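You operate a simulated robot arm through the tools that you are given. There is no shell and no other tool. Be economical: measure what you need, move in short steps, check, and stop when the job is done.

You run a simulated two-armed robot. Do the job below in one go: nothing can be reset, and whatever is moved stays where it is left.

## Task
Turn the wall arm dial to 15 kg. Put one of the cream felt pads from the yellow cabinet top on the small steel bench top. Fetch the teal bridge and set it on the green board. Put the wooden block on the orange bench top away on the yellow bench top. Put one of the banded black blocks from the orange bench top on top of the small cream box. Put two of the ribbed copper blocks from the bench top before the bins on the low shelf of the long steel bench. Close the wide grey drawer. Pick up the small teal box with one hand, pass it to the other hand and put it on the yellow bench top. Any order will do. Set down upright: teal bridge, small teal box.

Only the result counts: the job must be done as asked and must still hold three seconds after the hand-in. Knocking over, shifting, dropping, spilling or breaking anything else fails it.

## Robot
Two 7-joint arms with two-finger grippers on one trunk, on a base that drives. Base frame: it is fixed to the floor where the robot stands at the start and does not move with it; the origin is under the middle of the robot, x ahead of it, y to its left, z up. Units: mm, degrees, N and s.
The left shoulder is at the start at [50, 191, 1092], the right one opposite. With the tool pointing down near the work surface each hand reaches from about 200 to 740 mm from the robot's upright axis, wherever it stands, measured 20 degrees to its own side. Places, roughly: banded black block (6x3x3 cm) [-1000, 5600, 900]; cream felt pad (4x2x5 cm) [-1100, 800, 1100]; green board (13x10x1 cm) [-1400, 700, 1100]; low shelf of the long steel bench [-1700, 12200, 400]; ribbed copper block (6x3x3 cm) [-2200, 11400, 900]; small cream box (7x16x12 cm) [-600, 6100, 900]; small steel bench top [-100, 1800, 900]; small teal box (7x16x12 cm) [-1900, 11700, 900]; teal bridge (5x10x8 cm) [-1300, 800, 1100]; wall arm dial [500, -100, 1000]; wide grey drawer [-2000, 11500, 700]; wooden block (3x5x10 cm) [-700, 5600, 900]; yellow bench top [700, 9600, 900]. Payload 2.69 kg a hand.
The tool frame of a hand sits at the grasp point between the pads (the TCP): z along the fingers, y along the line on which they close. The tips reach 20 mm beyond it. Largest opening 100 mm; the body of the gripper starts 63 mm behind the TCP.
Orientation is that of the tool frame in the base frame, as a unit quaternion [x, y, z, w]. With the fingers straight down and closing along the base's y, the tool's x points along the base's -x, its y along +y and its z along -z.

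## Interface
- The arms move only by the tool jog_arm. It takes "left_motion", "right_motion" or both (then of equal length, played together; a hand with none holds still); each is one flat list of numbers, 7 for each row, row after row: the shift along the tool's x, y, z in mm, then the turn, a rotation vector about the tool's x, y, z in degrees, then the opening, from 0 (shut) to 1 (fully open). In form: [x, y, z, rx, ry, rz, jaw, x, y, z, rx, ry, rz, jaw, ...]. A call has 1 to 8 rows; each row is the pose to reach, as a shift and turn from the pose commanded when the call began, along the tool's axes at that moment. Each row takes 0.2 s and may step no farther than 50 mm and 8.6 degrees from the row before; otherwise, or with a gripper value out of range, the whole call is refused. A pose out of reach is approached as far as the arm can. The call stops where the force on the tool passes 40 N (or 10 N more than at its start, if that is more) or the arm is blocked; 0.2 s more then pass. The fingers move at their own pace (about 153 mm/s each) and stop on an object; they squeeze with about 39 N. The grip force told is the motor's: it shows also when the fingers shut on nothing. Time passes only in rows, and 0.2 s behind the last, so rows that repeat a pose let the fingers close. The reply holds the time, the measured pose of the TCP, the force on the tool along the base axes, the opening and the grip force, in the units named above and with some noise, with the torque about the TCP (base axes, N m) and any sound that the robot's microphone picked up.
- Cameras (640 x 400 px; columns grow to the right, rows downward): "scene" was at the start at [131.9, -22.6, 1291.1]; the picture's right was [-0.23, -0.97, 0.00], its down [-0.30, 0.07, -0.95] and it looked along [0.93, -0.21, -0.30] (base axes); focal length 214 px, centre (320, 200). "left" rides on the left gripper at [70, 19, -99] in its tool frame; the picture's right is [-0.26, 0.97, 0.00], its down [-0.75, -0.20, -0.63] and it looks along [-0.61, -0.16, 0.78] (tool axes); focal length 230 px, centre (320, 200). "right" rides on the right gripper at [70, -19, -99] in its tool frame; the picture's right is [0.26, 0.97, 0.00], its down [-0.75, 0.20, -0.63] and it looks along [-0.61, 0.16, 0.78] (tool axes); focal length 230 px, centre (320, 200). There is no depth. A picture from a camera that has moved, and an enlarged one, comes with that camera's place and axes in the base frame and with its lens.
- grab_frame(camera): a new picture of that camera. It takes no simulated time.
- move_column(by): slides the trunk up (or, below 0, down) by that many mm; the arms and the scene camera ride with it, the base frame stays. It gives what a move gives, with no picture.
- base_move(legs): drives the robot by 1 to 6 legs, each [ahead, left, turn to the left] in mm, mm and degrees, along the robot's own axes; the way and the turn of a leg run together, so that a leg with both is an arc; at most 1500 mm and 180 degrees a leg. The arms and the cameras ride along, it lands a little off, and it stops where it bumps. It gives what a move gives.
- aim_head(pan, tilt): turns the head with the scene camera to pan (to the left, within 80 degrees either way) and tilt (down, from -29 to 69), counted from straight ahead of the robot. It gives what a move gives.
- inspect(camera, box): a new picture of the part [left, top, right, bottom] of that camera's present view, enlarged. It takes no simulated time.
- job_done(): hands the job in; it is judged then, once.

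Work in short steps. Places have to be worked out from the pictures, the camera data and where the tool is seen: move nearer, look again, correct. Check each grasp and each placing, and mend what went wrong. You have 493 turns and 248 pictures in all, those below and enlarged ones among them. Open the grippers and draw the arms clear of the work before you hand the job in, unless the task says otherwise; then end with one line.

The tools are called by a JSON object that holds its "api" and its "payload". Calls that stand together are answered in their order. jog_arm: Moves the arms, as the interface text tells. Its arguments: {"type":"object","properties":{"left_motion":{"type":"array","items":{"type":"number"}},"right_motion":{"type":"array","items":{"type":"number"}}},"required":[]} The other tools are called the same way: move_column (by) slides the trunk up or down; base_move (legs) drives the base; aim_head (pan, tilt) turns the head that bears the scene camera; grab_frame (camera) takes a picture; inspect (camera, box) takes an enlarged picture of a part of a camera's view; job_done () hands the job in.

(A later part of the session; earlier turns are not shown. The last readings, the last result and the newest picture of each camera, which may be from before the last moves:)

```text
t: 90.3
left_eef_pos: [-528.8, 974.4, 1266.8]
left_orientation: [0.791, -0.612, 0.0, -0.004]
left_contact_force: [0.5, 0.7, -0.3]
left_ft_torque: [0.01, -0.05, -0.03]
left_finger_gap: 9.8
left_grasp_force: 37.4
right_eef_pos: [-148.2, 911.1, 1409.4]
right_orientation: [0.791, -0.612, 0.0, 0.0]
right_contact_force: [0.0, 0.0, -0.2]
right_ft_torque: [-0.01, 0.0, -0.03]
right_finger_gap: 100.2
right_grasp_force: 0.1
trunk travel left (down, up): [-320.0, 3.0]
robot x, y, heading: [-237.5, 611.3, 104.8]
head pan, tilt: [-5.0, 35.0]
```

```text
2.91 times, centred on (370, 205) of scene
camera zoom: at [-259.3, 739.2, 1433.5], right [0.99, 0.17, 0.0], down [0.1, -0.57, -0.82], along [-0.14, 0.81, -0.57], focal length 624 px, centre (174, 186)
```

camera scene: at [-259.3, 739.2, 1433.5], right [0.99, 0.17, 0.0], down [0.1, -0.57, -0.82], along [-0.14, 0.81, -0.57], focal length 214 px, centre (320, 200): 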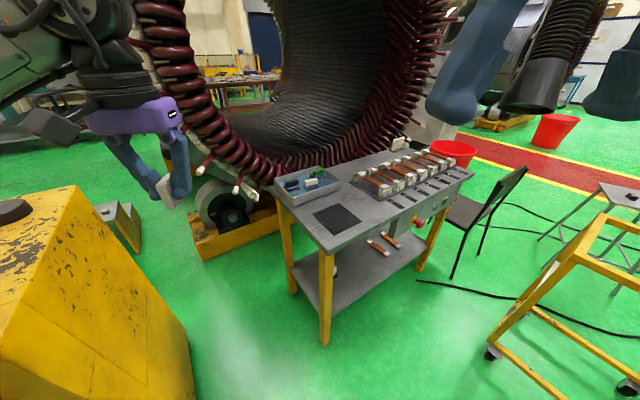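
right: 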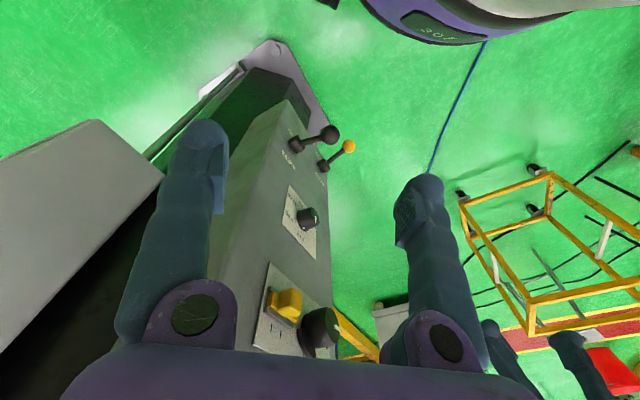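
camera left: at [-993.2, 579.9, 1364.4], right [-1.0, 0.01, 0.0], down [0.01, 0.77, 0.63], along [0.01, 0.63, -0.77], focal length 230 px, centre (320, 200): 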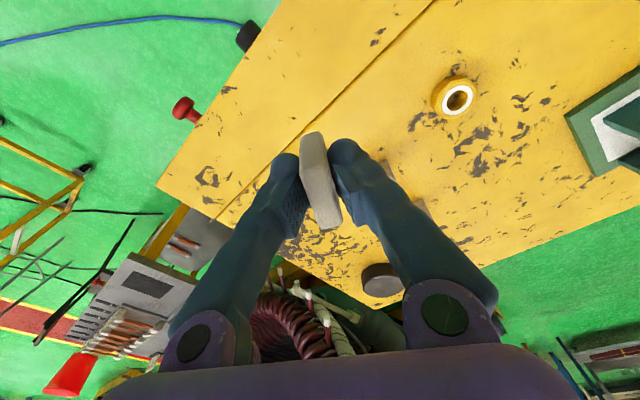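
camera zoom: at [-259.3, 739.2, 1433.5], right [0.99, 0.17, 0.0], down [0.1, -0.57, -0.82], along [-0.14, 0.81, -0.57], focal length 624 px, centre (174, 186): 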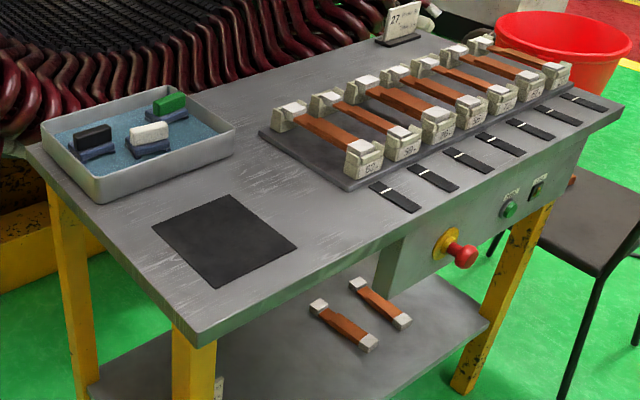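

The free patch is between the black mat and the copper-bar tray, around [-197,1498]. I'll drive so the left hand can reach it.

{"api": "base_move", "payload": {"legs": [[0, -269, 0], [240, 0, 0], [0, 0, -7]]}}

{"api": "aim_head", "payload": {"pan": 0, "tilt": 45}}

{"api": "grab_frame", "payload": {"camera": "scene"}}

{"api": "grab_frame", "payload": {"camera": "left"}}

```text
t: 95.2
left_eef_pos: [-282.9, 1304.7, 1266.3]
left_orientation: [0.752, -0.659, -0.001, -0.002]
left_contact_force: [-0.1, -0.3, 0.2]
left_ft_torque: [-0.03, 0.0, 0.0]
left_finger_gap: 10.6
left_grasp_force: 37.7
right_eef_pos: [90.5, 1194.4, 1409.9]
right_orientation: [0.753, -0.658, -0.001, 0.0]
right_contact_force: [0.1, 0.3, 0.7]
right_ft_torque: [0.0, -0.01, 0.0]
right_finger_gap: 100.1
right_grasp_force: 0.0
trunk travel left (down, up): [-320.0, 3.0]
robot x, y, heading: [-34.3, 914.4, 97.8]
head pan, tilt: [-5.0, 35.0]
```

```text
t: 95.9
left_eef_pos: [-281.9, 1303.9, 1266.8]
left_orientation: [0.752, -0.659, 0.0, -0.003]
left_contact_force: [0.3, -0.8, -0.4]
left_ft_torque: [-0.02, 0.01, 0.01]
left_finger_gap: 10.0
left_grasp_force: 37.8
right_eef_pos: [90.0, 1194.3, 1408.9]
right_orientation: [0.752, -0.659, 0.0, 0.0]
right_contact_force: [0.3, -0.1, -0.3]
right_ft_torque: [-0.01, -0.01, -0.02]
right_finger_gap: 100.0
right_grasp_force: 0.1
trunk travel left (down, up): [-320.0, 3.0]
robot x, y, heading: [-34.3, 912.4, 97.8]
head pan, tilt: [0.0, 45.0]
```

```text
193 pictures are left
camera scene: at [-48.9, 1029.9, 1418.7], right [0.99, 0.13, 0.0], down [0.09, -0.7, -0.71], along [-0.09, 0.7, -0.71], focal length 214 px, centre (320, 200)
```

scene: 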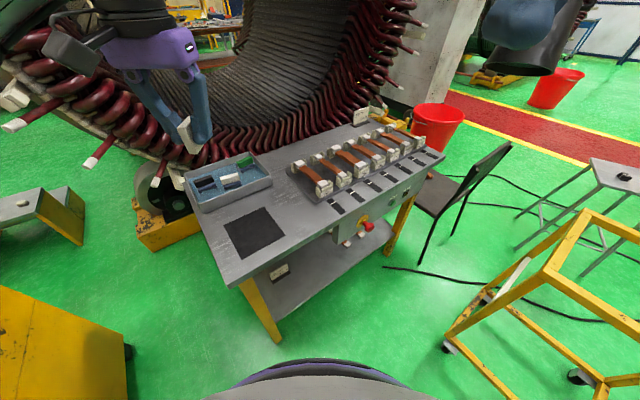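

```text
192 pictures are left
camera left: at [-292.5, 1230.8, 1364.4], right [-0.99, 0.13, 0.0], down [0.1, 0.77, 0.63], along [0.08, 0.63, -0.77], focal length 230 px, centre (320, 200)
```

left: 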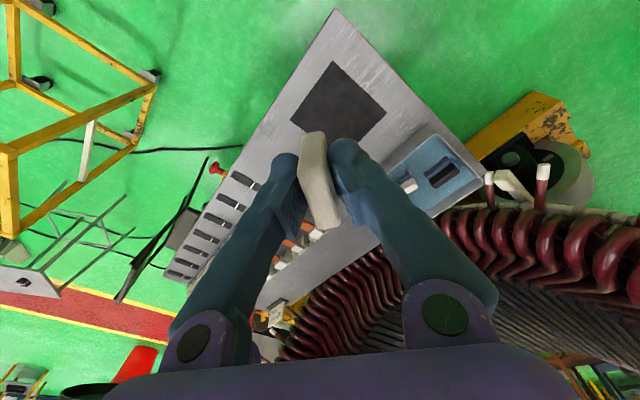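

Bench top works out at z≈865. I'll zoom in on the scene for the exact free spot.

{"api": "inspect", "payload": {"camera": "scene", "box": [180, 140, 350, 270]}}

```text
3.08 times, centred on (265, 205) of scene
camera zoom: at [-48.9, 1029.9, 1418.7], right [0.99, 0.13, 0.0], down [0.09, -0.7, -0.71], along [-0.09, 0.7, -0.71], focal length 660 px, centre (489, 185)
```

zoom: 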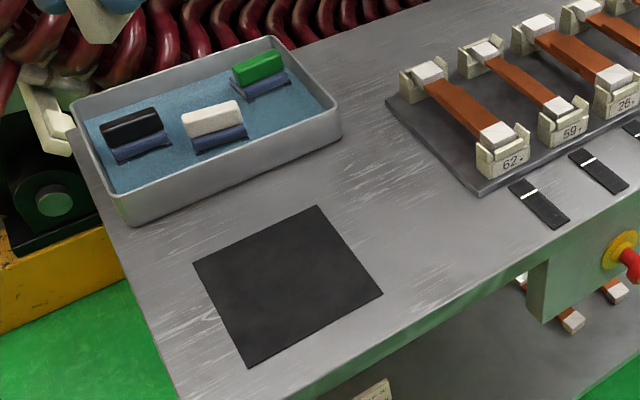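

The target spot is [-223,1540]. I'll lower the trunk 150 mm, then move the hand above the spot.

{"api": "move_column", "payload": {"by": -150}}

{"api": "jog_arm", "payload": {"left_motion": [-38, -15, 20, 0, 0, 0, 0, -76, -30, 40, 0, 0, 0, 0, -113, -45, 65, 0, 0, 0, 0, -151, -60, 90, 0, 0, 0, 0, -189, -75, 110, 0, 0, 0, 0, -226, -90.5, 130, 0, 0, 0, 0]}}

{"api": "grab_frame", "payload": {"camera": "left"}}

{"api": "grab_frame", "payload": {"camera": "scene"}}

```text
t: 97.7
left_eef_pos: [-281.7, 1303.0, 1115.7]
left_orientation: [0.752, -0.659, 0.001, -0.004]
left_contact_force: [0.0, 0.6, -0.4]
left_ft_torque: [0.02, -0.01, -0.01]
left_finger_gap: 10.1
left_grasp_force: 37.5
right_eef_pos: [89.6, 1192.9, 1259.7]
right_orientation: [0.753, -0.658, 0.001, -0.001]
right_contact_force: [-0.3, 0.2, -0.3]
right_ft_torque: [0.01, 0.0, 0.0]
right_finger_gap: 99.9
right_grasp_force: 0.2
trunk travel left (down, up): [-170.0, 153.0]
robot x, y, heading: [-37.2, 911.4, 97.5]
head pan, tilt: [0.0, 45.0]
```

```text
t: 99.1
left_eef_pos: [-221.3, 1543.0, 986.9]
left_orientation: [0.752, -0.66, -0.001, -0.003]
left_contact_force: [-0.5, -1.3, 0.6]
left_ft_torque: [0.0, 0.01, 0.01]
left_finger_gap: 10.3
left_grasp_force: 37.6
right_eef_pos: [91.2, 1193.8, 1257.9]
right_orientation: [0.753, -0.658, -0.001, 0.0]
right_contact_force: [0.5, 0.7, -0.4]
right_ft_torque: [0.01, -0.02, -0.01]
right_finger_gap: 100.1
right_grasp_force: 0.1
trunk travel left (down, up): [-170.0, 153.0]
robot x, y, heading: [-32.2, 910.7, 97.9]
head pan, tilt: [0.0, 45.0]
```

```text
190 pictures are left
camera left: at [-232.7, 1469.0, 1085.2], right [-0.99, 0.13, 0.0], down [0.1, 0.77, 0.63], along [0.08, 0.63, -0.77], focal length 230 px, centre (320, 200)
```

left: 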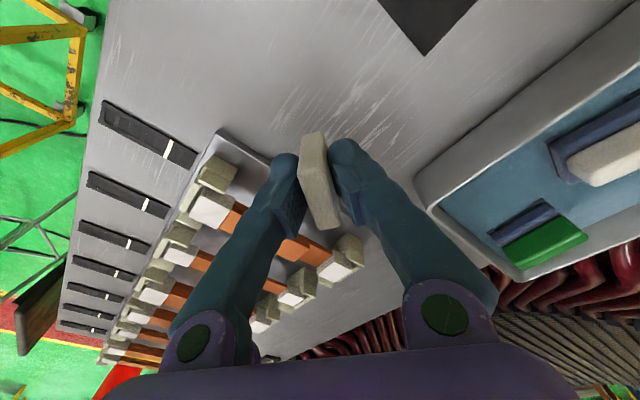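

```text
189 pictures are left
camera scene: at [-48.0, 1030.6, 1268.6], right [0.99, 0.13, 0.0], down [0.09, -0.7, -0.71], along [-0.09, 0.7, -0.71], focal length 214 px, centre (320, 200)
```

scene: 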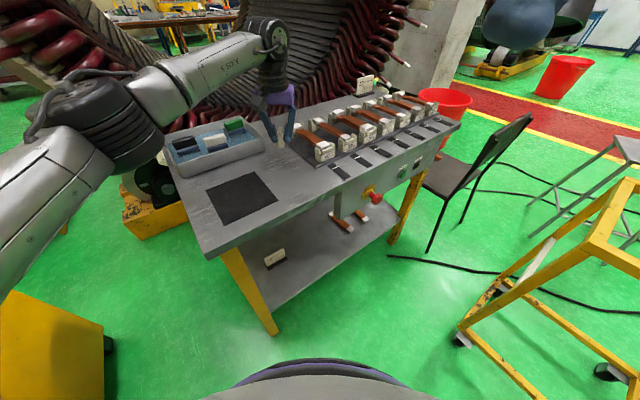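

Bare steel is below. I'll descend with a 20 mm shift away from the copper tray.

{"api": "jog_arm", "payload": {"left_motion": [8, 0, 25, 0, 0, 0, 0, 15, 0, 50, 0, 0, 0, 0, 20, 0, 70, 0, 0, 0, 0, 20, 0, 80, 0, 0, 0, 0]}}

{"api": "inspect", "payload": {"camera": "scene", "box": [230, 80, 340, 190]}}

```text
t: 100.1
left_eef_pos: [-218.2, 1520.9, 912.9]
left_orientation: [0.751, -0.66, -0.002, -0.005]
left_contact_force: [-1.3, -2.2, 19.7]
left_ft_torque: [-0.29, 0.02, 0.01]
left_finger_gap: 9.9
left_grasp_force: 37.4
right_eef_pos: [91.0, 1191.1, 1259.5]
right_orientation: [0.753, -0.658, 0.0, 0.0]
right_contact_force: [0.7, 0.8, 0.5]
right_ft_torque: [-0.01, -0.01, -0.02]
right_finger_gap: 99.6
right_grasp_force: 0.1
trunk travel left (down, up): [-170.0, 153.0]
robot x, y, heading: [-34.3, 913.3, 97.6]
head pan, tilt: [0.0, 45.0]
```

```text
3.64 times, centred on (285, 135) of scene
camera zoom: at [-48.5, 1027.8, 1269.4], right [0.99, 0.13, 0.0], down [0.09, -0.7, -0.71], along [-0.09, 0.7, -0.71], focal length 780 px, centre (447, 436)
```

zoom: 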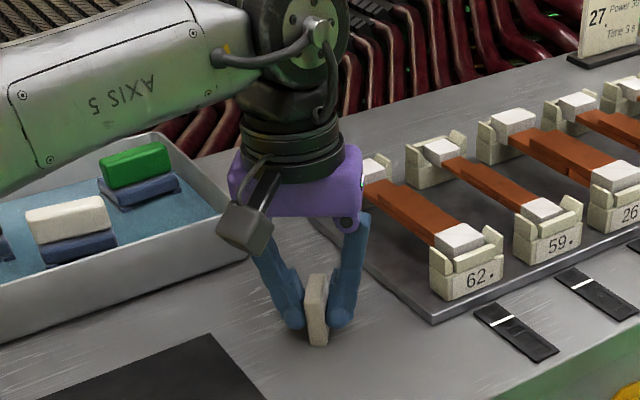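

The pad touches down at 20 N. I'll ease up 1 mm, release and rise.

{"api": "jog_arm", "payload": {"left_motion": [0, 0, -2, 0, 0, 0, 0, 0, 0, -2, 0, 0, 0, 0.15, 0, 0, -2, 0, 0, 0, 0.35, 0, 0, -30, 0, 0, 0, 0.35, 0, 0, -70, 0, 0, 0, 0.35, 20, 0, -110, 0, 0, 0, 0.35, 50, 30, -150, 0, 0, 0, 0.4, 85, 60, -180, 0, 0, 0, 0.5]}}

{"api": "inspect", "payload": {"camera": "scene", "box": [230, 80, 340, 190]}}

```text
refused: row 7 steps farther than a row can; nothing moved
```

```text
3.64 times, centred on (285, 135) of scene
camera zoom: at [-48.5, 1027.8, 1269.4], right [0.99, 0.13, 0.0], down [0.09, -0.7, -0.71], along [-0.09, 0.7, -0.71], focal length 780 px, centre (447, 436)
```

zoom: 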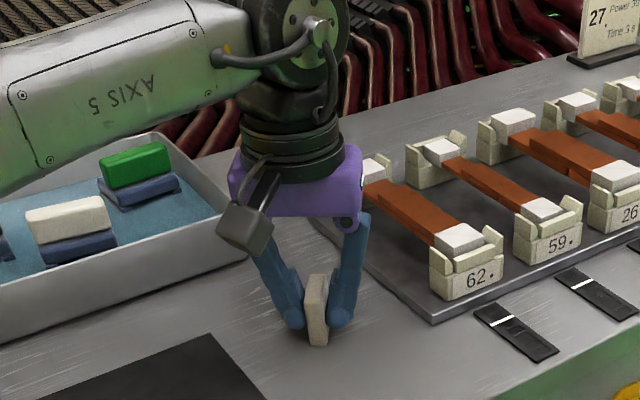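

The step was too long, so I'll send the release again with smaller ones.

{"api": "jog_arm", "payload": {"left_motion": [0, 0, -2, 0, 0, 0, 0, 0, 0, -2, 0, 0, 0, 0.15, 0, 0, -2, 0, 0, 0, 0.35, 0, 0, -30, 0, 0, 0, 0.35, 0, 0, -70, 0, 0, 0, 0.35, 10, 0, -110, 0, 0, 0, 0.35, 35, 0, -150, 0, 0, 0, 0.4, 70, 0, -180, 0, 0, 0, 0.5]}}

{"api": "inspect", "payload": {"camera": "scene", "box": [230, 80, 340, 190]}}

```text
t: 101.9
left_eef_pos: [-208.5, 1448.4, 1087.3]
left_orientation: [0.752, -0.659, -0.001, -0.003]
left_contact_force: [-0.9, -0.2, -0.2]
left_ft_torque: [-0.01, -0.02, 0.01]
left_finger_gap: 50.0
left_grasp_force: 0.0
right_eef_pos: [88.8, 1192.8, 1259.2]
right_orientation: [0.752, -0.659, 0.0, 0.0]
right_contact_force: [-0.3, 0.6, 0.2]
right_ft_torque: [0.04, 0.03, 0.01]
right_finger_gap: 100.2
right_grasp_force: 0.0
trunk travel left (down, up): [-170.0, 153.0]
robot x, y, heading: [-33.2, 907.7, 97.7]
head pan, tilt: [0.0, 45.0]
```

```text
3.64 times, centred on (285, 135) of scene
camera zoom: at [-49.0, 1029.2, 1268.8], right [0.99, 0.13, 0.0], down [0.09, -0.7, -0.71], along [-0.09, 0.7, -0.71], focal length 780 px, centre (447, 436)
```

zoom: 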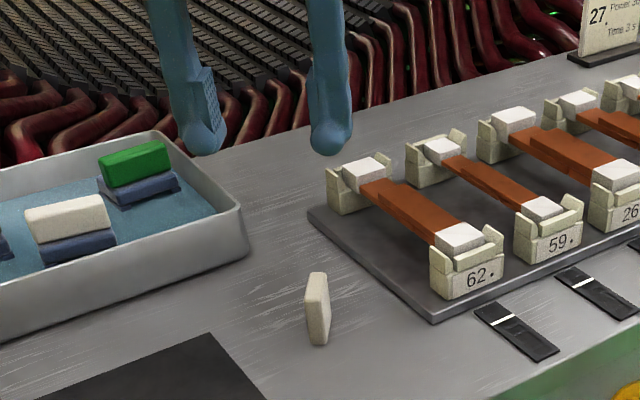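

The pad is standing on the bench. I'll retract the hand compactly and look around for a route towards y≈5600.

{"api": "jog_arm", "payload": {"left_motion": [30, 15, -30, 0, 0, 0, 0.5, 60, 30, -60, 0, 0, 0, 0.5, 90, 45, -90, 0, 0, 0, 0.5, 120, 60, -120, 0, 0, 0, 0.5, 140, 60, -150, 0, 0, 0, 0.5]}}

{"api": "aim_head", "payload": {"pan": -30, "tilt": 10}}

{"api": "grab_frame", "payload": {"camera": "scene"}}

{"api": "aim_head", "payload": {"pan": -75, "tilt": 15}}

{"api": "grab_frame", "payload": {"camera": "scene"}}

{"api": "aim_head", "payload": {"pan": 50, "tilt": 10}}

{"api": "grab_frame", "payload": {"camera": "scene"}}

```text
t: 103.1
left_eef_pos: [-250.7, 1301.3, 1234.9]
left_orientation: [0.752, -0.659, 0.0, -0.002]
left_contact_force: [-0.7, 0.6, 0.8]
left_ft_torque: [0.01, 0.02, 0.0]
left_finger_gap: 50.0
left_grasp_force: 0.1
right_eef_pos: [90.6, 1192.9, 1259.6]
right_orientation: [0.753, -0.659, 0.0, -0.001]
right_contact_force: [-0.1, -0.1, -0.2]
right_ft_torque: [0.01, 0.01, 0.01]
right_finger_gap: 99.9
right_grasp_force: 0.2
trunk travel left (down, up): [-170.0, 153.0]
robot x, y, heading: [-34.2, 907.6, 97.4]
head pan, tilt: [0.0, 45.0]
```

```text
t: 104.1
left_eef_pos: [-251.3, 1301.6, 1234.4]
left_orientation: [0.752, -0.66, 0.001, -0.003]
left_contact_force: [0.0, 0.3, 0.0]
left_ft_torque: [0.01, 0.0, -0.01]
left_finger_gap: 49.8
left_grasp_force: 0.1
right_eef_pos: [89.3, 1193.5, 1259.2]
right_orientation: [0.752, -0.659, 0.0, 0.001]
right_contact_force: [-0.2, 0.4, 0.2]
right_ft_torque: [0.01, 0.03, 0.02]
right_finger_gap: 100.0
right_grasp_force: 0.0
trunk travel left (down, up): [-170.0, 153.0]
robot x, y, heading: [-31.6, 910.3, 97.6]
head pan, tilt: [-30.0, 10.0]
```

```text
185 pictures are left
camera scene: at [-2.8, 1035.4, 1323.6], right [0.92, -0.38, 0.0], down [-0.07, -0.16, -0.98], along [0.37, 0.91, -0.17], focal length 214 px, centre (320, 200)
```

scene: 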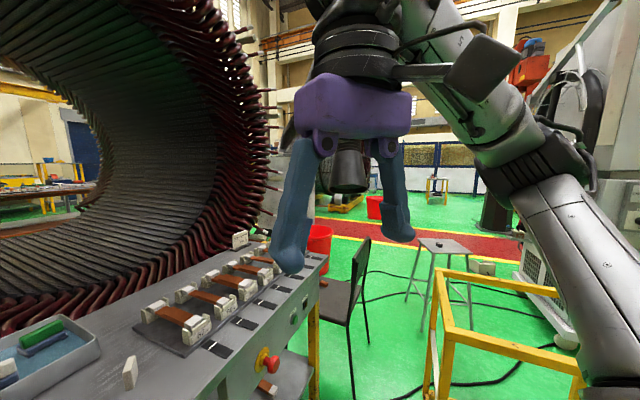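

```text
t: 105.2
left_eef_pos: [-252.5, 1300.0, 1235.4]
left_orientation: [0.752, -0.659, 0.0, -0.004]
left_contact_force: [0.0, 0.0, -0.4]
left_ft_torque: [0.03, 0.01, 0.01]
left_finger_gap: 49.9
left_grasp_force: 0.1
right_eef_pos: [88.6, 1193.9, 1259.0]
right_orientation: [0.753, -0.658, 0.0, 0.0]
right_contact_force: [0.1, 0.2, -0.1]
right_ft_torque: [-0.02, -0.02, 0.0]
right_finger_gap: 99.9
right_grasp_force: 0.1
trunk travel left (down, up): [-170.0, 153.0]
robot x, y, heading: [-34.6, 911.9, 97.3]
head pan, tilt: [-75.0, 15.0]
```

```text
184 pictures are left
camera scene: at [48.0, 985.3, 1315.5], right [0.38, -0.92, 0.0], down [-0.24, -0.1, -0.97], along [0.89, 0.37, -0.26], focal length 214 px, centre (320, 200)
```

scene: 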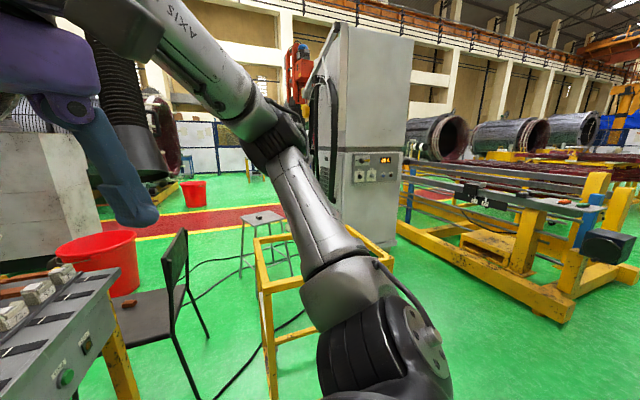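

```text
t: 107.2
left_eef_pos: [-251.1, 1300.4, 1234.3]
left_orientation: [0.752, -0.659, 0.001, -0.004]
left_contact_force: [0.9, -0.5, -0.8]
left_ft_torque: [0.01, 0.01, -0.02]
left_finger_gap: 50.2
left_grasp_force: 0.0
right_eef_pos: [91.0, 1193.5, 1259.8]
right_orientation: [0.753, -0.658, -0.001, 0.0]
right_contact_force: [0.2, -0.5, 0.1]
right_ft_torque: [0.01, -0.01, -0.01]
right_finger_gap: 100.0
right_grasp_force: 0.0
trunk travel left (down, up): [-170.0, 153.0]
robot x, y, heading: [-31.4, 913.1, 97.7]
head pan, tilt: [50.0, 10.0]
```

```text
183 pictures are left
camera scene: at [-116.6, 999.3, 1323.6], right [0.54, 0.84, 0.0], down [0.15, -0.09, -0.98], along [-0.83, 0.53, -0.17], focal length 214 px, centre (320, 200)
```

scene: 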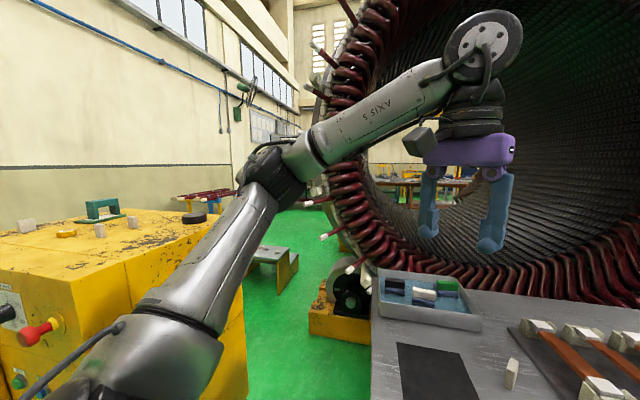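

The direct way ahead is blocked by the generator, but the left corridor between cabinet and wall looks open. I'll drive back around the front of the cabinet and look along it.

{"api": "base_move", "payload": {"legs": [[-681, 738, 0], [0, 0, 60]]}}

{"api": "aim_head", "payload": {"pan": 10, "tilt": 15}}

{"api": "grab_frame", "payload": {"camera": "scene"}}

{"api": "aim_head", "payload": {"pan": 75, "tilt": 20}}

{"api": "grab_frame", "payload": {"camera": "scene"}}

```text
t: 116.7
left_eef_pos: [-1106.9, 158.8, 1235.5]
left_orientation: [0.981, -0.193, -0.002, -0.002]
left_contact_force: [0.3, -0.4, -0.6]
left_ft_torque: [-0.01, 0.02, -0.01]
left_finger_gap: 49.9
left_grasp_force: 0.1
right_eef_pos: [-843.6, 401.2, 1260.0]
right_orientation: [0.982, -0.19, 0.0, 0.0]
right_contact_force: [0.1, -0.1, -0.8]
right_ft_torque: [0.01, 0.02, 0.0]
right_finger_gap: 99.9
right_grasp_force: 0.1
trunk travel left (down, up): [-170.0, 153.0]
robot x, y, heading: [-660.4, 152.0, 158.1]
head pan, tilt: [50.0, 10.0]
```

```text
t: 117.7
left_eef_pos: [-1106.0, 159.0, 1234.5]
left_orientation: [0.981, -0.192, -0.002, -0.003]
left_contact_force: [0.2, 0.0, 0.3]
left_ft_torque: [0.01, 0.01, 0.01]
left_finger_gap: 49.8
left_grasp_force: 0.0
right_eef_pos: [-844.3, 402.6, 1259.9]
right_orientation: [0.982, -0.191, 0.0, -0.001]
right_contact_force: [0.0, -0.1, 0.8]
right_ft_torque: [-0.03, 0.05, -0.05]
right_finger_gap: 100.0
right_grasp_force: 0.1
trunk travel left (down, up): [-170.0, 153.0]
robot x, y, heading: [-660.2, 156.4, 157.8]
head pan, tilt: [10.0, 15.0]
```

```text
182 pictures are left
camera scene: at [-787.0, 188.1, 1315.5], right [0.21, 0.98, 0.0], down [0.25, -0.05, -0.97], along [-0.94, 0.2, -0.26], focal length 214 px, centre (320, 200)
```

scene: 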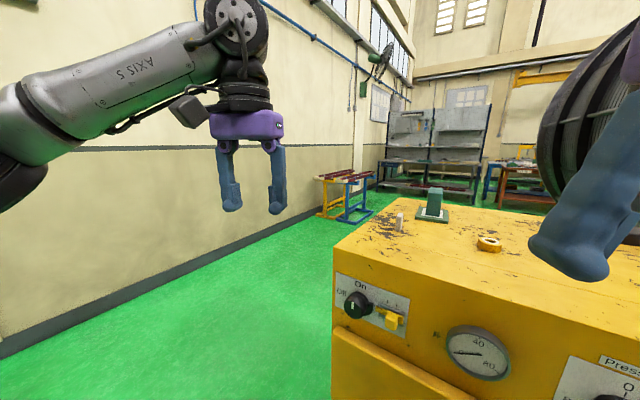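

```text
t: 119.1
left_eef_pos: [-1105.2, 158.7, 1233.5]
left_orientation: [0.981, -0.193, -0.002, -0.003]
left_contact_force: [-0.7, 0.0, 0.3]
left_ft_torque: [0.04, -0.01, -0.02]
left_finger_gap: 49.9
left_grasp_force: 0.1
right_eef_pos: [-843.3, 401.1, 1258.8]
right_orientation: [0.982, -0.191, 0.001, 0.0]
right_contact_force: [-0.5, -0.2, -0.8]
right_ft_torque: [0.0, -0.03, 0.04]
right_finger_gap: 100.2
right_grasp_force: 0.0
trunk travel left (down, up): [-170.0, 153.0]
robot x, y, heading: [-659.4, 151.9, 158.1]
head pan, tilt: [75.0, 20.0]
```

```text
181 pictures are left
camera scene: at [-751.8, 94.4, 1307.4], right [-0.8, 0.6, 0.0], down [0.21, 0.27, -0.94], along [-0.57, -0.75, -0.34], focal length 214 px, centre (320, 200)
```

scene: 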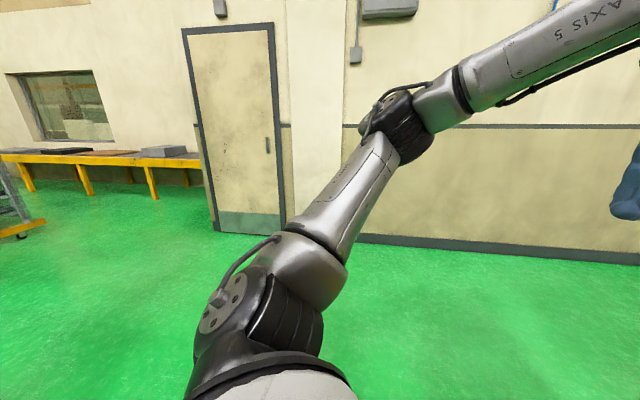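

The corridor is about 2.1 m wide. I'll drive to its middle, then along it past the cabinet.

{"api": "base_move", "payload": {"legs": [[260, 724, 0], [0, 0, -23.5], [1100, 0, 0], [1000, 0, 0]]}}

{"api": "aim_head", "payload": {"pan": -20, "tilt": 12}}

{"api": "grab_frame", "payload": {"camera": "scene"}}

{"api": "aim_head", "payload": {"pan": -75, "tilt": 15}}

{"api": "grab_frame", "payload": {"camera": "scene"}}

```text
t: 136.3
left_eef_pos: [-2928.5, 1174.8, 1234.7]
left_orientation: [0.917, -0.398, -0.001, -0.003]
left_contact_force: [1.0, 0.3, 0.4]
left_ft_torque: [-0.03, 0.04, -0.01]
left_finger_gap: 50.2
left_grasp_force: 0.1
right_eef_pos: [-2588.2, 1285.2, 1260.2]
right_orientation: [0.918, -0.397, -0.001, 0.0]
right_contact_force: [0.6, 0.6, 0.1]
right_ft_torque: [-0.02, 0.0, -0.02]
right_finger_gap: 99.8
right_grasp_force: 0.1
trunk travel left (down, up): [-170.0, 153.0]
robot x, y, heading: [-2526.7, 981.5, 133.3]
head pan, tilt: [75.0, 20.0]
stopped in leg 4: the robot was blocked; the commanded pose is now the measured one
```

```text
t: 138.0
left_eef_pos: [-2929.0, 1173.1, 1235.4]
left_orientation: [0.917, -0.398, -0.002, -0.003]
left_contact_force: [-0.2, 0.0, -0.1]
left_ft_torque: [-0.01, 0.0, 0.03]
left_finger_gap: 49.8
left_grasp_force: 0.0
right_eef_pos: [-2588.3, 1284.9, 1260.0]
right_orientation: [0.918, -0.398, 0.0, -0.001]
right_contact_force: [0.2, -0.5, 0.2]
right_ft_torque: [0.0, 0.01, 0.03]
right_finger_gap: 99.9
right_grasp_force: 0.1
trunk travel left (down, up): [-170.0, 153.0]
robot x, y, heading: [-2525.6, 986.8, 133.1]
head pan, tilt: [-20.0, 12.0]
```

```text
180 pictures are left
camera scene: at [-2588.1, 1097.1, 1320.4], right [0.92, 0.39, 0.0], down [0.08, -0.19, -0.98], along [-0.39, 0.9, -0.21], focal length 214 px, centre (320, 200)
```

scene: 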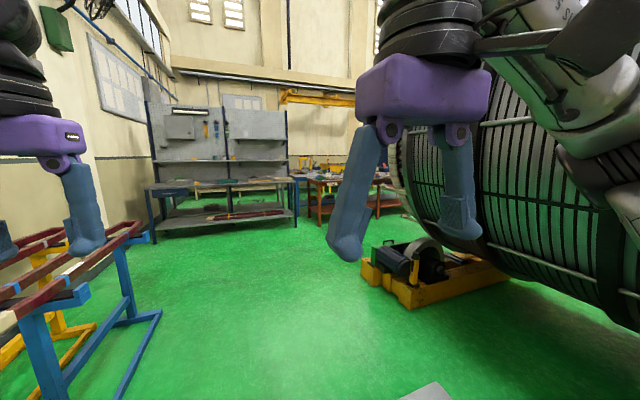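

```text
t: 139.2
left_eef_pos: [-2929.5, 1172.6, 1233.7]
left_orientation: [0.917, -0.398, -0.001, -0.003]
left_contact_force: [0.0, 1.2, 0.7]
left_ft_torque: [0.01, -0.02, 0.0]
left_finger_gap: 50.0
left_grasp_force: 0.1
right_eef_pos: [-2588.5, 1284.9, 1258.9]
right_orientation: [0.918, -0.397, 0.0, 0.0]
right_contact_force: [0.0, 0.2, 0.2]
right_ft_torque: [0.03, 0.01, -0.01]
right_finger_gap: 99.9
right_grasp_force: 0.0
trunk travel left (down, up): [-170.0, 153.0]
robot x, y, heading: [-2525.8, 985.6, 133.4]
head pan, tilt: [-75.0, 15.0]
```

```text
179 pictures are left
camera scene: at [-2502.2, 1090.8, 1315.5], right [0.85, -0.53, 0.0], down [-0.14, -0.22, -0.97], along [0.51, 0.82, -0.26], focal length 214 px, centre (320, 200)
```

scene: 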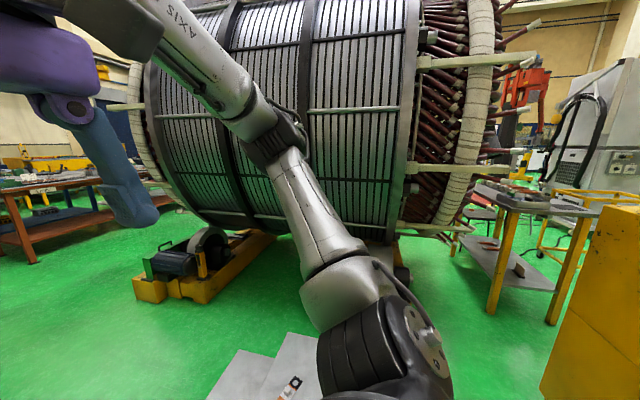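

I bumped lightly against a low step stool at front-right, and a trestle stands at front-left. I'll back off, pass left of the stool, then swing right beyond it.

{"api": "base_move", "payload": {"legs": [[-80, 0, 1.3], [0, 280, 0], [1030, 0, 0]]}}

{"api": "aim_head", "payload": {"pan": -15, "tilt": 15}}

{"api": "grab_frame", "payload": {"camera": "scene"}}

```text
t: 147.9
left_eef_pos: [-3793.6, 1641.1, 1234.2]
left_orientation: [0.922, -0.388, -0.001, -0.003]
left_contact_force: [-0.2, -0.5, 0.1]
left_ft_torque: [-0.03, 0.01, -0.02]
left_finger_gap: 50.1
left_grasp_force: 0.1
right_eef_pos: [-3455.3, 1759.7, 1259.4]
right_orientation: [0.922, -0.388, 0.0, 0.0]
right_contact_force: [-1.0, 0.1, -0.1]
right_ft_torque: [-0.01, -0.05, -0.01]
right_finger_gap: 100.2
right_grasp_force: 0.1
trunk travel left (down, up): [-170.0, 153.0]
robot x, y, heading: [-3386.5, 1461.4, 134.5]
head pan, tilt: [-75.0, 15.0]
```

```text
t: 149.2
left_eef_pos: [-3793.4, 1640.5, 1234.7]
left_orientation: [0.921, -0.389, -0.001, -0.003]
left_contact_force: [0.5, -0.2, 0.6]
left_ft_torque: [0.02, 0.01, -0.02]
left_finger_gap: 50.2
left_grasp_force: 0.1
right_eef_pos: [-3455.0, 1757.8, 1259.2]
right_orientation: [0.922, -0.388, 0.0, 0.0]
right_contact_force: [-1.0, -1.0, -0.2]
right_ft_torque: [0.01, -0.01, 0.01]
right_finger_gap: 100.0
right_grasp_force: 0.1
trunk travel left (down, up): [-170.0, 153.0]
robot x, y, heading: [-3385.2, 1456.4, 134.4]
head pan, tilt: [-15.0, 15.0]
```

```text
178 pictures are left
camera scene: at [-3458.1, 1567.5, 1315.5], right [0.87, 0.49, 0.0], down [0.13, -0.23, -0.97], along [-0.47, 0.84, -0.26], focal length 214 px, centre (320, 200)
```

scene: 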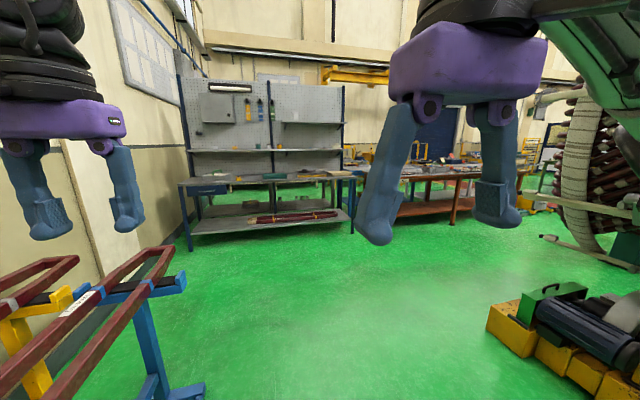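

The floor ahead is clear. I'll drive diagonally to the open area beyond the generator, then turn right to look along it.

{"api": "base_move", "payload": {"legs": [[980, -500, 0], [980, -500, 0], [0, 0, -70]]}}

{"api": "aim_head", "payload": {"pan": 0, "tilt": 12}}

{"api": "grab_frame", "payload": {"camera": "scene"}}

```text
t: 163.1
left_eef_pos: [-4049.0, 4014.8, 1234.2]
left_orientation: [-0.549, 0.836, -0.001, 0.003]
left_contact_force: [-1.0, 0.5, 0.7]
left_ft_torque: [0.02, 0.02, 0.02]
left_finger_gap: 50.0
left_grasp_force: 0.0
right_eef_pos: [-3811.6, 3745.7, 1260.3]
right_orientation: [-0.549, 0.836, 0.0, 0.0]
right_contact_force: [-0.2, 0.3, 0.6]
right_ft_torque: [0.0, -0.02, -0.01]
right_finger_gap: 100.0
right_grasp_force: 0.0
trunk travel left (down, up): [-170.0, 153.0]
robot x, y, heading: [-4059.8, 3566.0, 66.5]
head pan, tilt: [-15.0, 15.0]
```

```text
t: 163.9
left_eef_pos: [-4048.2, 4014.1, 1235.2]
left_orientation: [-0.548, 0.836, -0.001, 0.004]
left_contact_force: [-0.5, -0.5, -0.2]
left_ft_torque: [0.03, 0.0, 0.02]
left_finger_gap: 49.9
left_grasp_force: 0.1
right_eef_pos: [-3811.9, 3746.9, 1259.3]
right_orientation: [-0.55, 0.835, 0.0, 0.0]
right_contact_force: [-0.3, -0.8, 0.0]
right_ft_torque: [-0.01, 0.0, 0.02]
right_finger_gap: 100.0
right_grasp_force: 0.0
trunk travel left (down, up): [-170.0, 153.0]
robot x, y, heading: [-4065.6, 3569.4, 66.7]
head pan, tilt: [0.0, 12.0]
```

```text
177 pictures are left
camera scene: at [-4009.2, 3688.6, 1320.4], right [0.92, -0.4, 0.0], down [-0.08, -0.19, -0.98], along [0.39, 0.9, -0.21], focal length 214 px, centre (320, 200)
```

scene: 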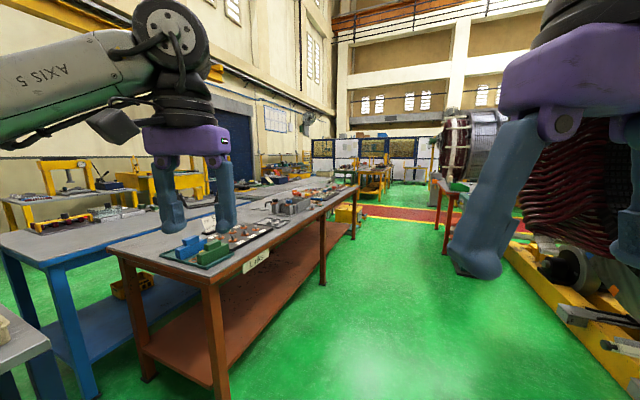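

The orange bench with the blocks is further right, around [-1000,5600]. I'll drive along the open corridor towards it.

{"api": "base_move", "payload": {"legs": [[0, 0, -22], [1400, 80, 0], [1300, 0, 0]]}}

{"api": "aim_head", "payload": {"pan": -30, "tilt": 20}}

{"api": "grab_frame", "payload": {"camera": "scene"}}

```text
t: 178.2
left_eef_pos: [-2024.0, 5945.2, 1234.9]
left_orientation: [-0.383, 0.924, -0.001, 0.002]
left_contact_force: [-0.4, -0.1, -0.2]
left_ft_torque: [0.0, -0.02, 0.02]
left_finger_gap: 50.1
left_grasp_force: 0.0
right_eef_pos: [-1903.1, 5611.0, 1259.6]
right_orientation: [-0.384, 0.923, 0.0, 0.0]
right_contact_force: [0.6, 0.6, 0.1]
right_ft_torque: [0.0, 0.0, 0.01]
right_finger_gap: 99.8
right_grasp_force: 0.1
trunk travel left (down, up): [-170.0, 153.0]
robot x, y, heading: [-2203.1, 5534.9, 45.3]
head pan, tilt: [0.0, 12.0]
```

```text
t: 179.2
left_eef_pos: [-2024.3, 5946.7, 1233.7]
left_orientation: [-0.384, 0.923, -0.002, 0.002]
left_contact_force: [0.2, 0.4, -0.9]
left_ft_torque: [0.04, 0.0, 0.03]
left_finger_gap: 49.7
left_grasp_force: 0.1
right_eef_pos: [-1903.7, 5610.2, 1259.5]
right_orientation: [-0.385, 0.923, 0.0, 0.001]
right_contact_force: [0.1, 0.1, 0.4]
right_ft_torque: [0.01, -0.01, 0.0]
right_finger_gap: 100.2
right_grasp_force: 0.1
trunk travel left (down, up): [-170.0, 153.0]
robot x, y, heading: [-2201.1, 5536.4, 45.3]
head pan, tilt: [-30.0, 20.0]
```

```text
176 pictures are left
camera scene: at [-2082.8, 5587.2, 1307.4], right [0.26, -0.96, 0.0], down [-0.33, -0.09, -0.94], along [0.91, 0.25, -0.34], focal length 214 px, centre (320, 200)
```

scene: 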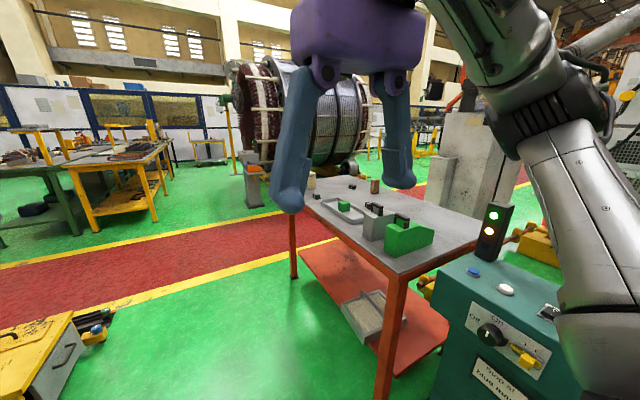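

{"api": "inspect", "payload": {"camera": "scene", "box": [270, 160, 500, 300]}}

```text
2.78 times, centred on (385, 230) of scene
camera zoom: at [-2082.8, 5587.2, 1307.4], right [0.26, -0.96, 0.0], down [-0.33, -0.09, -0.94], along [0.91, 0.25, -0.34], focal length 597 px, centre (139, 116)
```

zoom: 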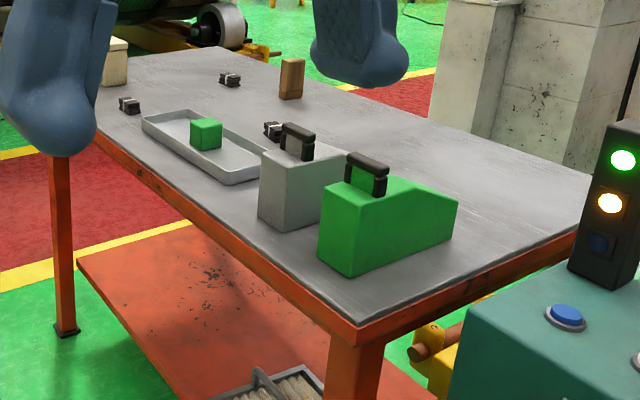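

The bench top shows banded black blocks, the wooden block and the cream box. I'll drive in front of its long side and face it.

{"api": "base_move", "payload": {"legs": [[820, -60, 0], [0, 0, -86]]}}

{"api": "aim_head", "payload": {"pan": 0, "tilt": 40}}

{"api": "grab_frame", "payload": {"camera": "scene"}}

```text
t: 187.2
left_eef_pos: [-1155.6, 5917.9, 1236.0]
left_orientation: [0.357, 0.934, -0.003, 0.0]
left_contact_force: [0.3, -0.2, -0.4]
left_ft_torque: [0.01, 0.02, 0.02]
left_finger_gap: 50.0
left_grasp_force: 0.1
right_eef_pos: [-1485.1, 5777.9, 1259.6]
right_orientation: [0.355, 0.935, 0.0, 0.0]
right_contact_force: [-0.6, 0.1, -1.4]
right_ft_torque: [-0.01, 0.01, 0.03]
right_finger_gap: 100.0
right_grasp_force: 0.0
trunk travel left (down, up): [-170.0, 153.0]
robot x, y, heading: [-1575.4, 6071.1, -41.5]
head pan, tilt: [-30.0, 20.0]
```

```text
t: 188.2
left_eef_pos: [-1154.9, 5917.4, 1233.9]
left_orientation: [0.357, 0.934, -0.003, 0.001]
left_contact_force: [1.0, -0.6, -0.4]
left_ft_torque: [-0.01, -0.02, 0.0]
left_finger_gap: 50.2
left_grasp_force: 0.1
right_eef_pos: [-1484.7, 5776.2, 1259.1]
right_orientation: [0.355, 0.935, 0.0, 0.0]
right_contact_force: [0.2, -0.2, 1.0]
right_ft_torque: [0.0, -0.01, 0.01]
right_finger_gap: 99.9
right_grasp_force: 0.0
trunk travel left (down, up): [-170.0, 153.0]
robot x, y, heading: [-1576.6, 6073.5, -41.9]
head pan, tilt: [0.0, 40.0]
```

```text
174 pictures are left
camera scene: at [-1480.3, 5986.5, 1276.0], right [-0.67, -0.75, 0.0], down [-0.48, 0.43, -0.77], along [0.57, -0.51, -0.64], focal length 214 px, centre (320, 200)
```

scene: 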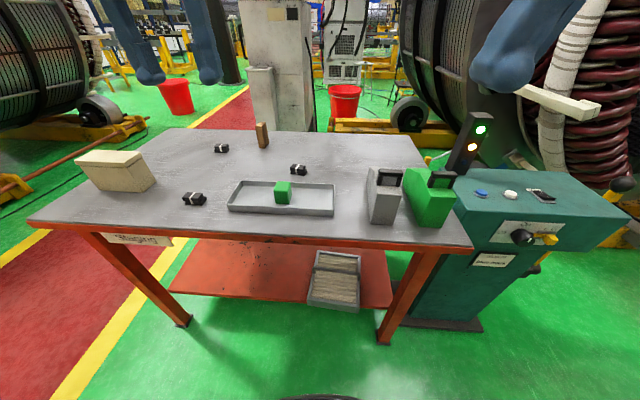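

Excellent view. One banded block is near the front left and the cream box is at the left end. I'll shift left 300 mm and 40 mm ahead so the left hand reaches both.

{"api": "base_move", "payload": {"legs": [[40, 300, 0]]}}

{"api": "grab_frame", "payload": {"camera": "scene"}}

{"api": "grab_frame", "payload": {"camera": "left"}}

```text
t: 191.4
left_eef_pos: [-923.1, 6118.4, 1235.4]
left_orientation: [0.356, 0.935, -0.004, 0.0]
left_contact_force: [-0.2, 0.4, 0.6]
left_ft_torque: [0.01, -0.01, -0.04]
left_finger_gap: 49.9
left_grasp_force: 0.0
right_eef_pos: [-1251.7, 5976.9, 1259.0]
right_orientation: [0.354, 0.935, 0.0, 0.0]
right_contact_force: [0.0, -0.1, 0.5]
right_ft_torque: [0.02, 0.01, 0.03]
right_finger_gap: 99.7
right_grasp_force: 0.0
trunk travel left (down, up): [-170.0, 153.0]
robot x, y, heading: [-1342.8, 6273.2, -41.6]
head pan, tilt: [0.0, 40.0]
```

```text
173 pictures are left
camera scene: at [-1247.9, 6186.8, 1275.9], right [-0.66, -0.75, 0.0], down [-0.48, 0.43, -0.77], along [0.57, -0.51, -0.64], focal length 214 px, centre (320, 200)
```

scene: 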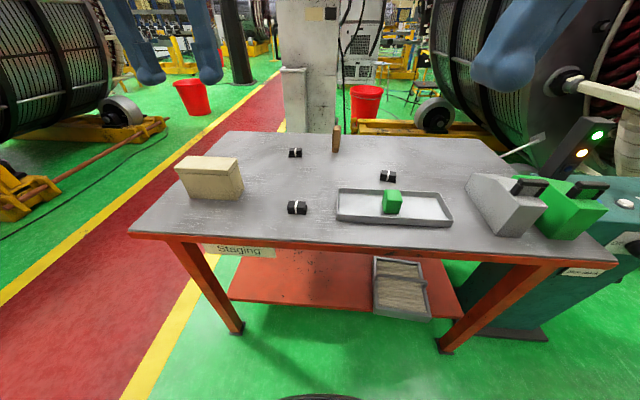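

```text
172 pictures are left
camera left: at [-962.9, 6178.6, 1333.3], right [0.84, 0.55, 0.0], down [0.43, -0.65, 0.63], along [0.35, -0.53, -0.77], focal length 230 px, centre (320, 200)
```

left: 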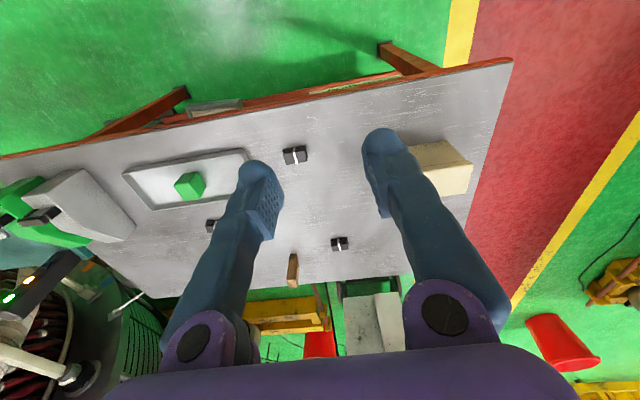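

The bench top is at z≈858 and block 1 at about [-875,5941]. I'll bring the left hand above it for a closer look.

{"api": "jog_arm", "payload": {"left_motion": [-24, -22, 40, 0, 0, 0, 0.9, -48, -44, 80, 0, 0, 0, 0.9, -72, -66, 120, 0, 0, 0, 0.9, -86, -90, 155, 0, 0, 0, 0.9, -86, -101, 195, 0, 0, 0, 0.9]}}

{"api": "grab_frame", "payload": {"camera": "left"}}

```text
refused: row 1 steps farther than a row can; nothing moved
```

```text
171 pictures are left
camera left: at [-962.9, 6178.6, 1333.3], right [0.84, 0.55, 0.0], down [0.43, -0.65, 0.63], along [0.35, -0.53, -0.77], focal length 230 px, centre (320, 200)
```

left: 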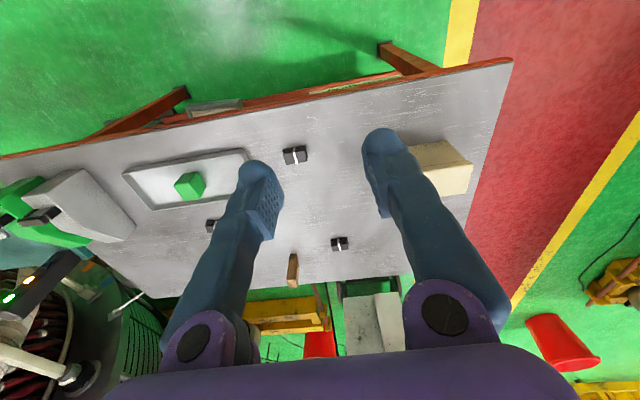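

I'll resend the move with correct displacements: 154 ahead, 100 right, 235 down.

{"api": "jog_arm", "payload": {"left_motion": [-22, -14, 33, 0, 0, 0, 0.9, -44, -28, 67, 0, 0, 0, 0.9, -66, -43, 100, 0, 0, 0, 0.9, -88, -57, 134, 0, 0, 0, 0.9, -110, -71, 168, 0, 0, 0, 0.9, -132, -86, 201, 0, 0, 0, 0.9, -153.6, -100, 235, 0, 0, 0, 0.9]}}

{"api": "inspect", "payload": {"camera": "left", "box": [240, 50, 400, 170]}}

```text
t: 193.0
left_eef_pos: [-874.9, 5937.0, 1000.4]
left_orientation: [0.356, 0.934, -0.003, 0.001]
left_contact_force: [0.9, 0.2, 0.7]
left_ft_torque: [0.02, 0.01, -0.05]
left_finger_gap: 89.9
left_grasp_force: 0.0
right_eef_pos: [-1251.4, 5975.9, 1258.5]
right_orientation: [0.355, 0.935, 0.0, -0.001]
right_contact_force: [0.7, -1.2, -0.3]
right_ft_torque: [0.01, 0.02, 0.02]
right_finger_gap: 99.8
right_grasp_force: 0.0
trunk travel left (down, up): [-170.0, 153.0]
robot x, y, heading: [-1341.2, 6271.7, -41.5]
head pan, tilt: [0.0, 40.0]
```

```text
3.33 times, centred on (320, 110) of left
camera zoom: at [-913.6, 5997.5, 1100.2], right [0.84, 0.55, 0.0], down [0.43, -0.65, 0.63], along [0.35, -0.53, -0.77], focal length 767 px, centre (320, 500)
```

zoom: 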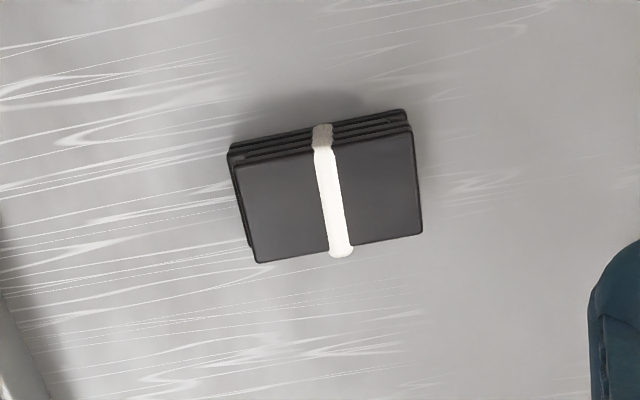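

The block is about 46 mm long, turned 4°. I'll align, descend and grip end to end.

{"api": "jog_arm", "payload": {"left_motion": [4.1, 5.2, 35, 0, 0, 4.2, 0.9, 4.1, 5.2, 70, 0, 0, 4.2, 0.9, 4.1, 5.2, 100, 0, 0, 4.2, 0.9, 4.1, 5.2, 114, 0, 0, 4.2, 0.9, 4.1, 5.2, 114, 0, 0, 4.2, 0.5, 4.1, 5.2, 114, 0, 0, 4.2, 0.2, 4.1, 5.2, 114, 0, 0, 4.2, 0.2]}}

{"api": "grab_frame", "payload": {"camera": "left"}}

```text
t: 194.6
left_eef_pos: [-875.6, 5945.2, 887.7]
left_orientation: [0.39, 0.921, -0.003, 0.001]
left_contact_force: [-0.3, -0.5, -0.3]
left_ft_torque: [0.0, -0.01, 0.02]
left_finger_gap: 50.3
left_grasp_force: 38.9
right_eef_pos: [-1252.4, 5976.8, 1259.6]
right_orientation: [0.355, 0.935, 0.0, 0.0]
right_contact_force: [-0.6, 0.5, 0.3]
right_ft_torque: [-0.01, -0.01, 0.02]
right_finger_gap: 99.8
right_grasp_force: 0.0
trunk travel left (down, up): [-170.0, 153.0]
robot x, y, heading: [-1338.1, 6267.1, -41.4]
head pan, tilt: [0.0, 40.0]
```

```text
169 pictures are left
camera left: at [-910.9, 6008.5, 987.0], right [0.87, 0.49, 0.0], down [0.38, -0.67, 0.63], along [0.31, -0.55, -0.77], focal length 230 px, centre (320, 200)
```

left: 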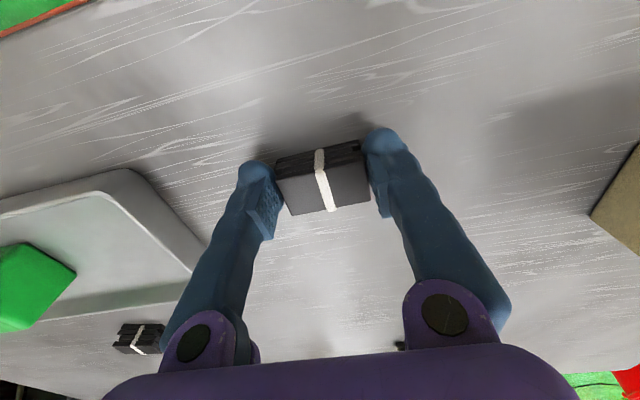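

The block is gripped. I'll lift 180 mm and look at the cream box.

{"api": "jog_arm", "payload": {"left_motion": [0, 0, -45, 0, 0, 0, 0.1, 0, 0, -90, 0, 0, 0, 0.1, 0, 0, -135, 0, 0, 0, 0.1, 0, 0, -180, 0, 0, 0, 0.1]}}

{"api": "inspect", "payload": {"camera": "scene", "box": [150, 130, 320, 240]}}

{"api": "grab_frame", "payload": {"camera": "left"}}

```text
t: 195.6
left_eef_pos: [-874.7, 5948.7, 1066.3]
left_orientation: [0.391, 0.92, -0.003, 0.001]
left_contact_force: [0.0, 1.2, -0.1]
left_ft_torque: [0.02, -0.03, 0.01]
left_finger_gap: 50.3
left_grasp_force: 39.3
right_eef_pos: [-1251.7, 5976.9, 1258.2]
right_orientation: [0.355, 0.935, -0.001, 0.0]
right_contact_force: [0.1, -0.6, 0.0]
right_ft_torque: [-0.01, -0.02, -0.02]
right_finger_gap: 99.9
right_grasp_force: 0.0
trunk travel left (down, up): [-170.0, 153.0]
robot x, y, heading: [-1343.2, 6269.3, -41.4]
head pan, tilt: [0.0, 40.0]
```

```text
3.64 times, centred on (235, 185) of scene
camera zoom: at [-1248.6, 6186.7, 1275.9], right [-0.66, -0.75, 0.0], down [-0.48, 0.43, -0.77], along [0.57, -0.51, -0.64], focal length 780 px, centre (629, 254)
```

zoom: 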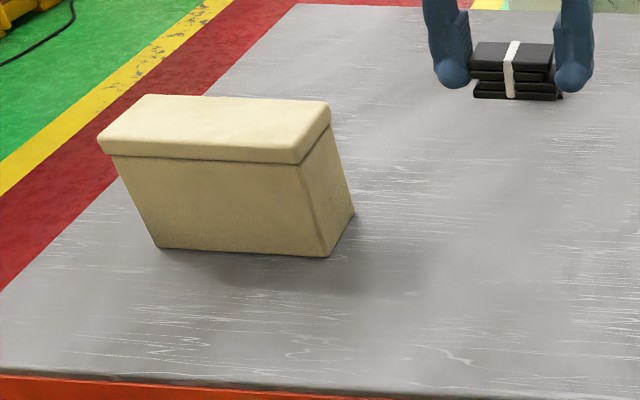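

```text
167 pictures are left
camera left: at [-910.6, 6011.9, 1164.7], right [0.87, 0.49, 0.0], down [0.38, -0.68, 0.63], along [0.31, -0.56, -0.77], focal length 230 px, centre (320, 200)
```

left: 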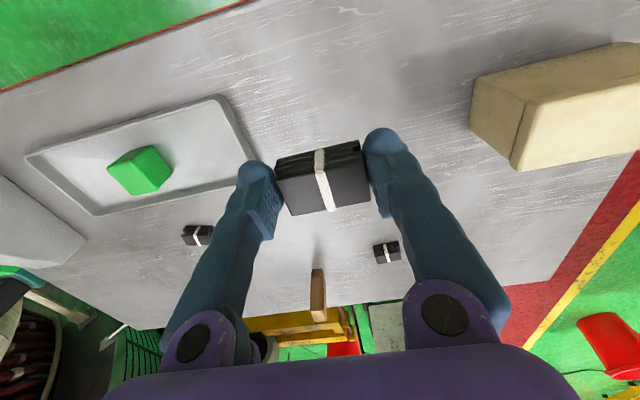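

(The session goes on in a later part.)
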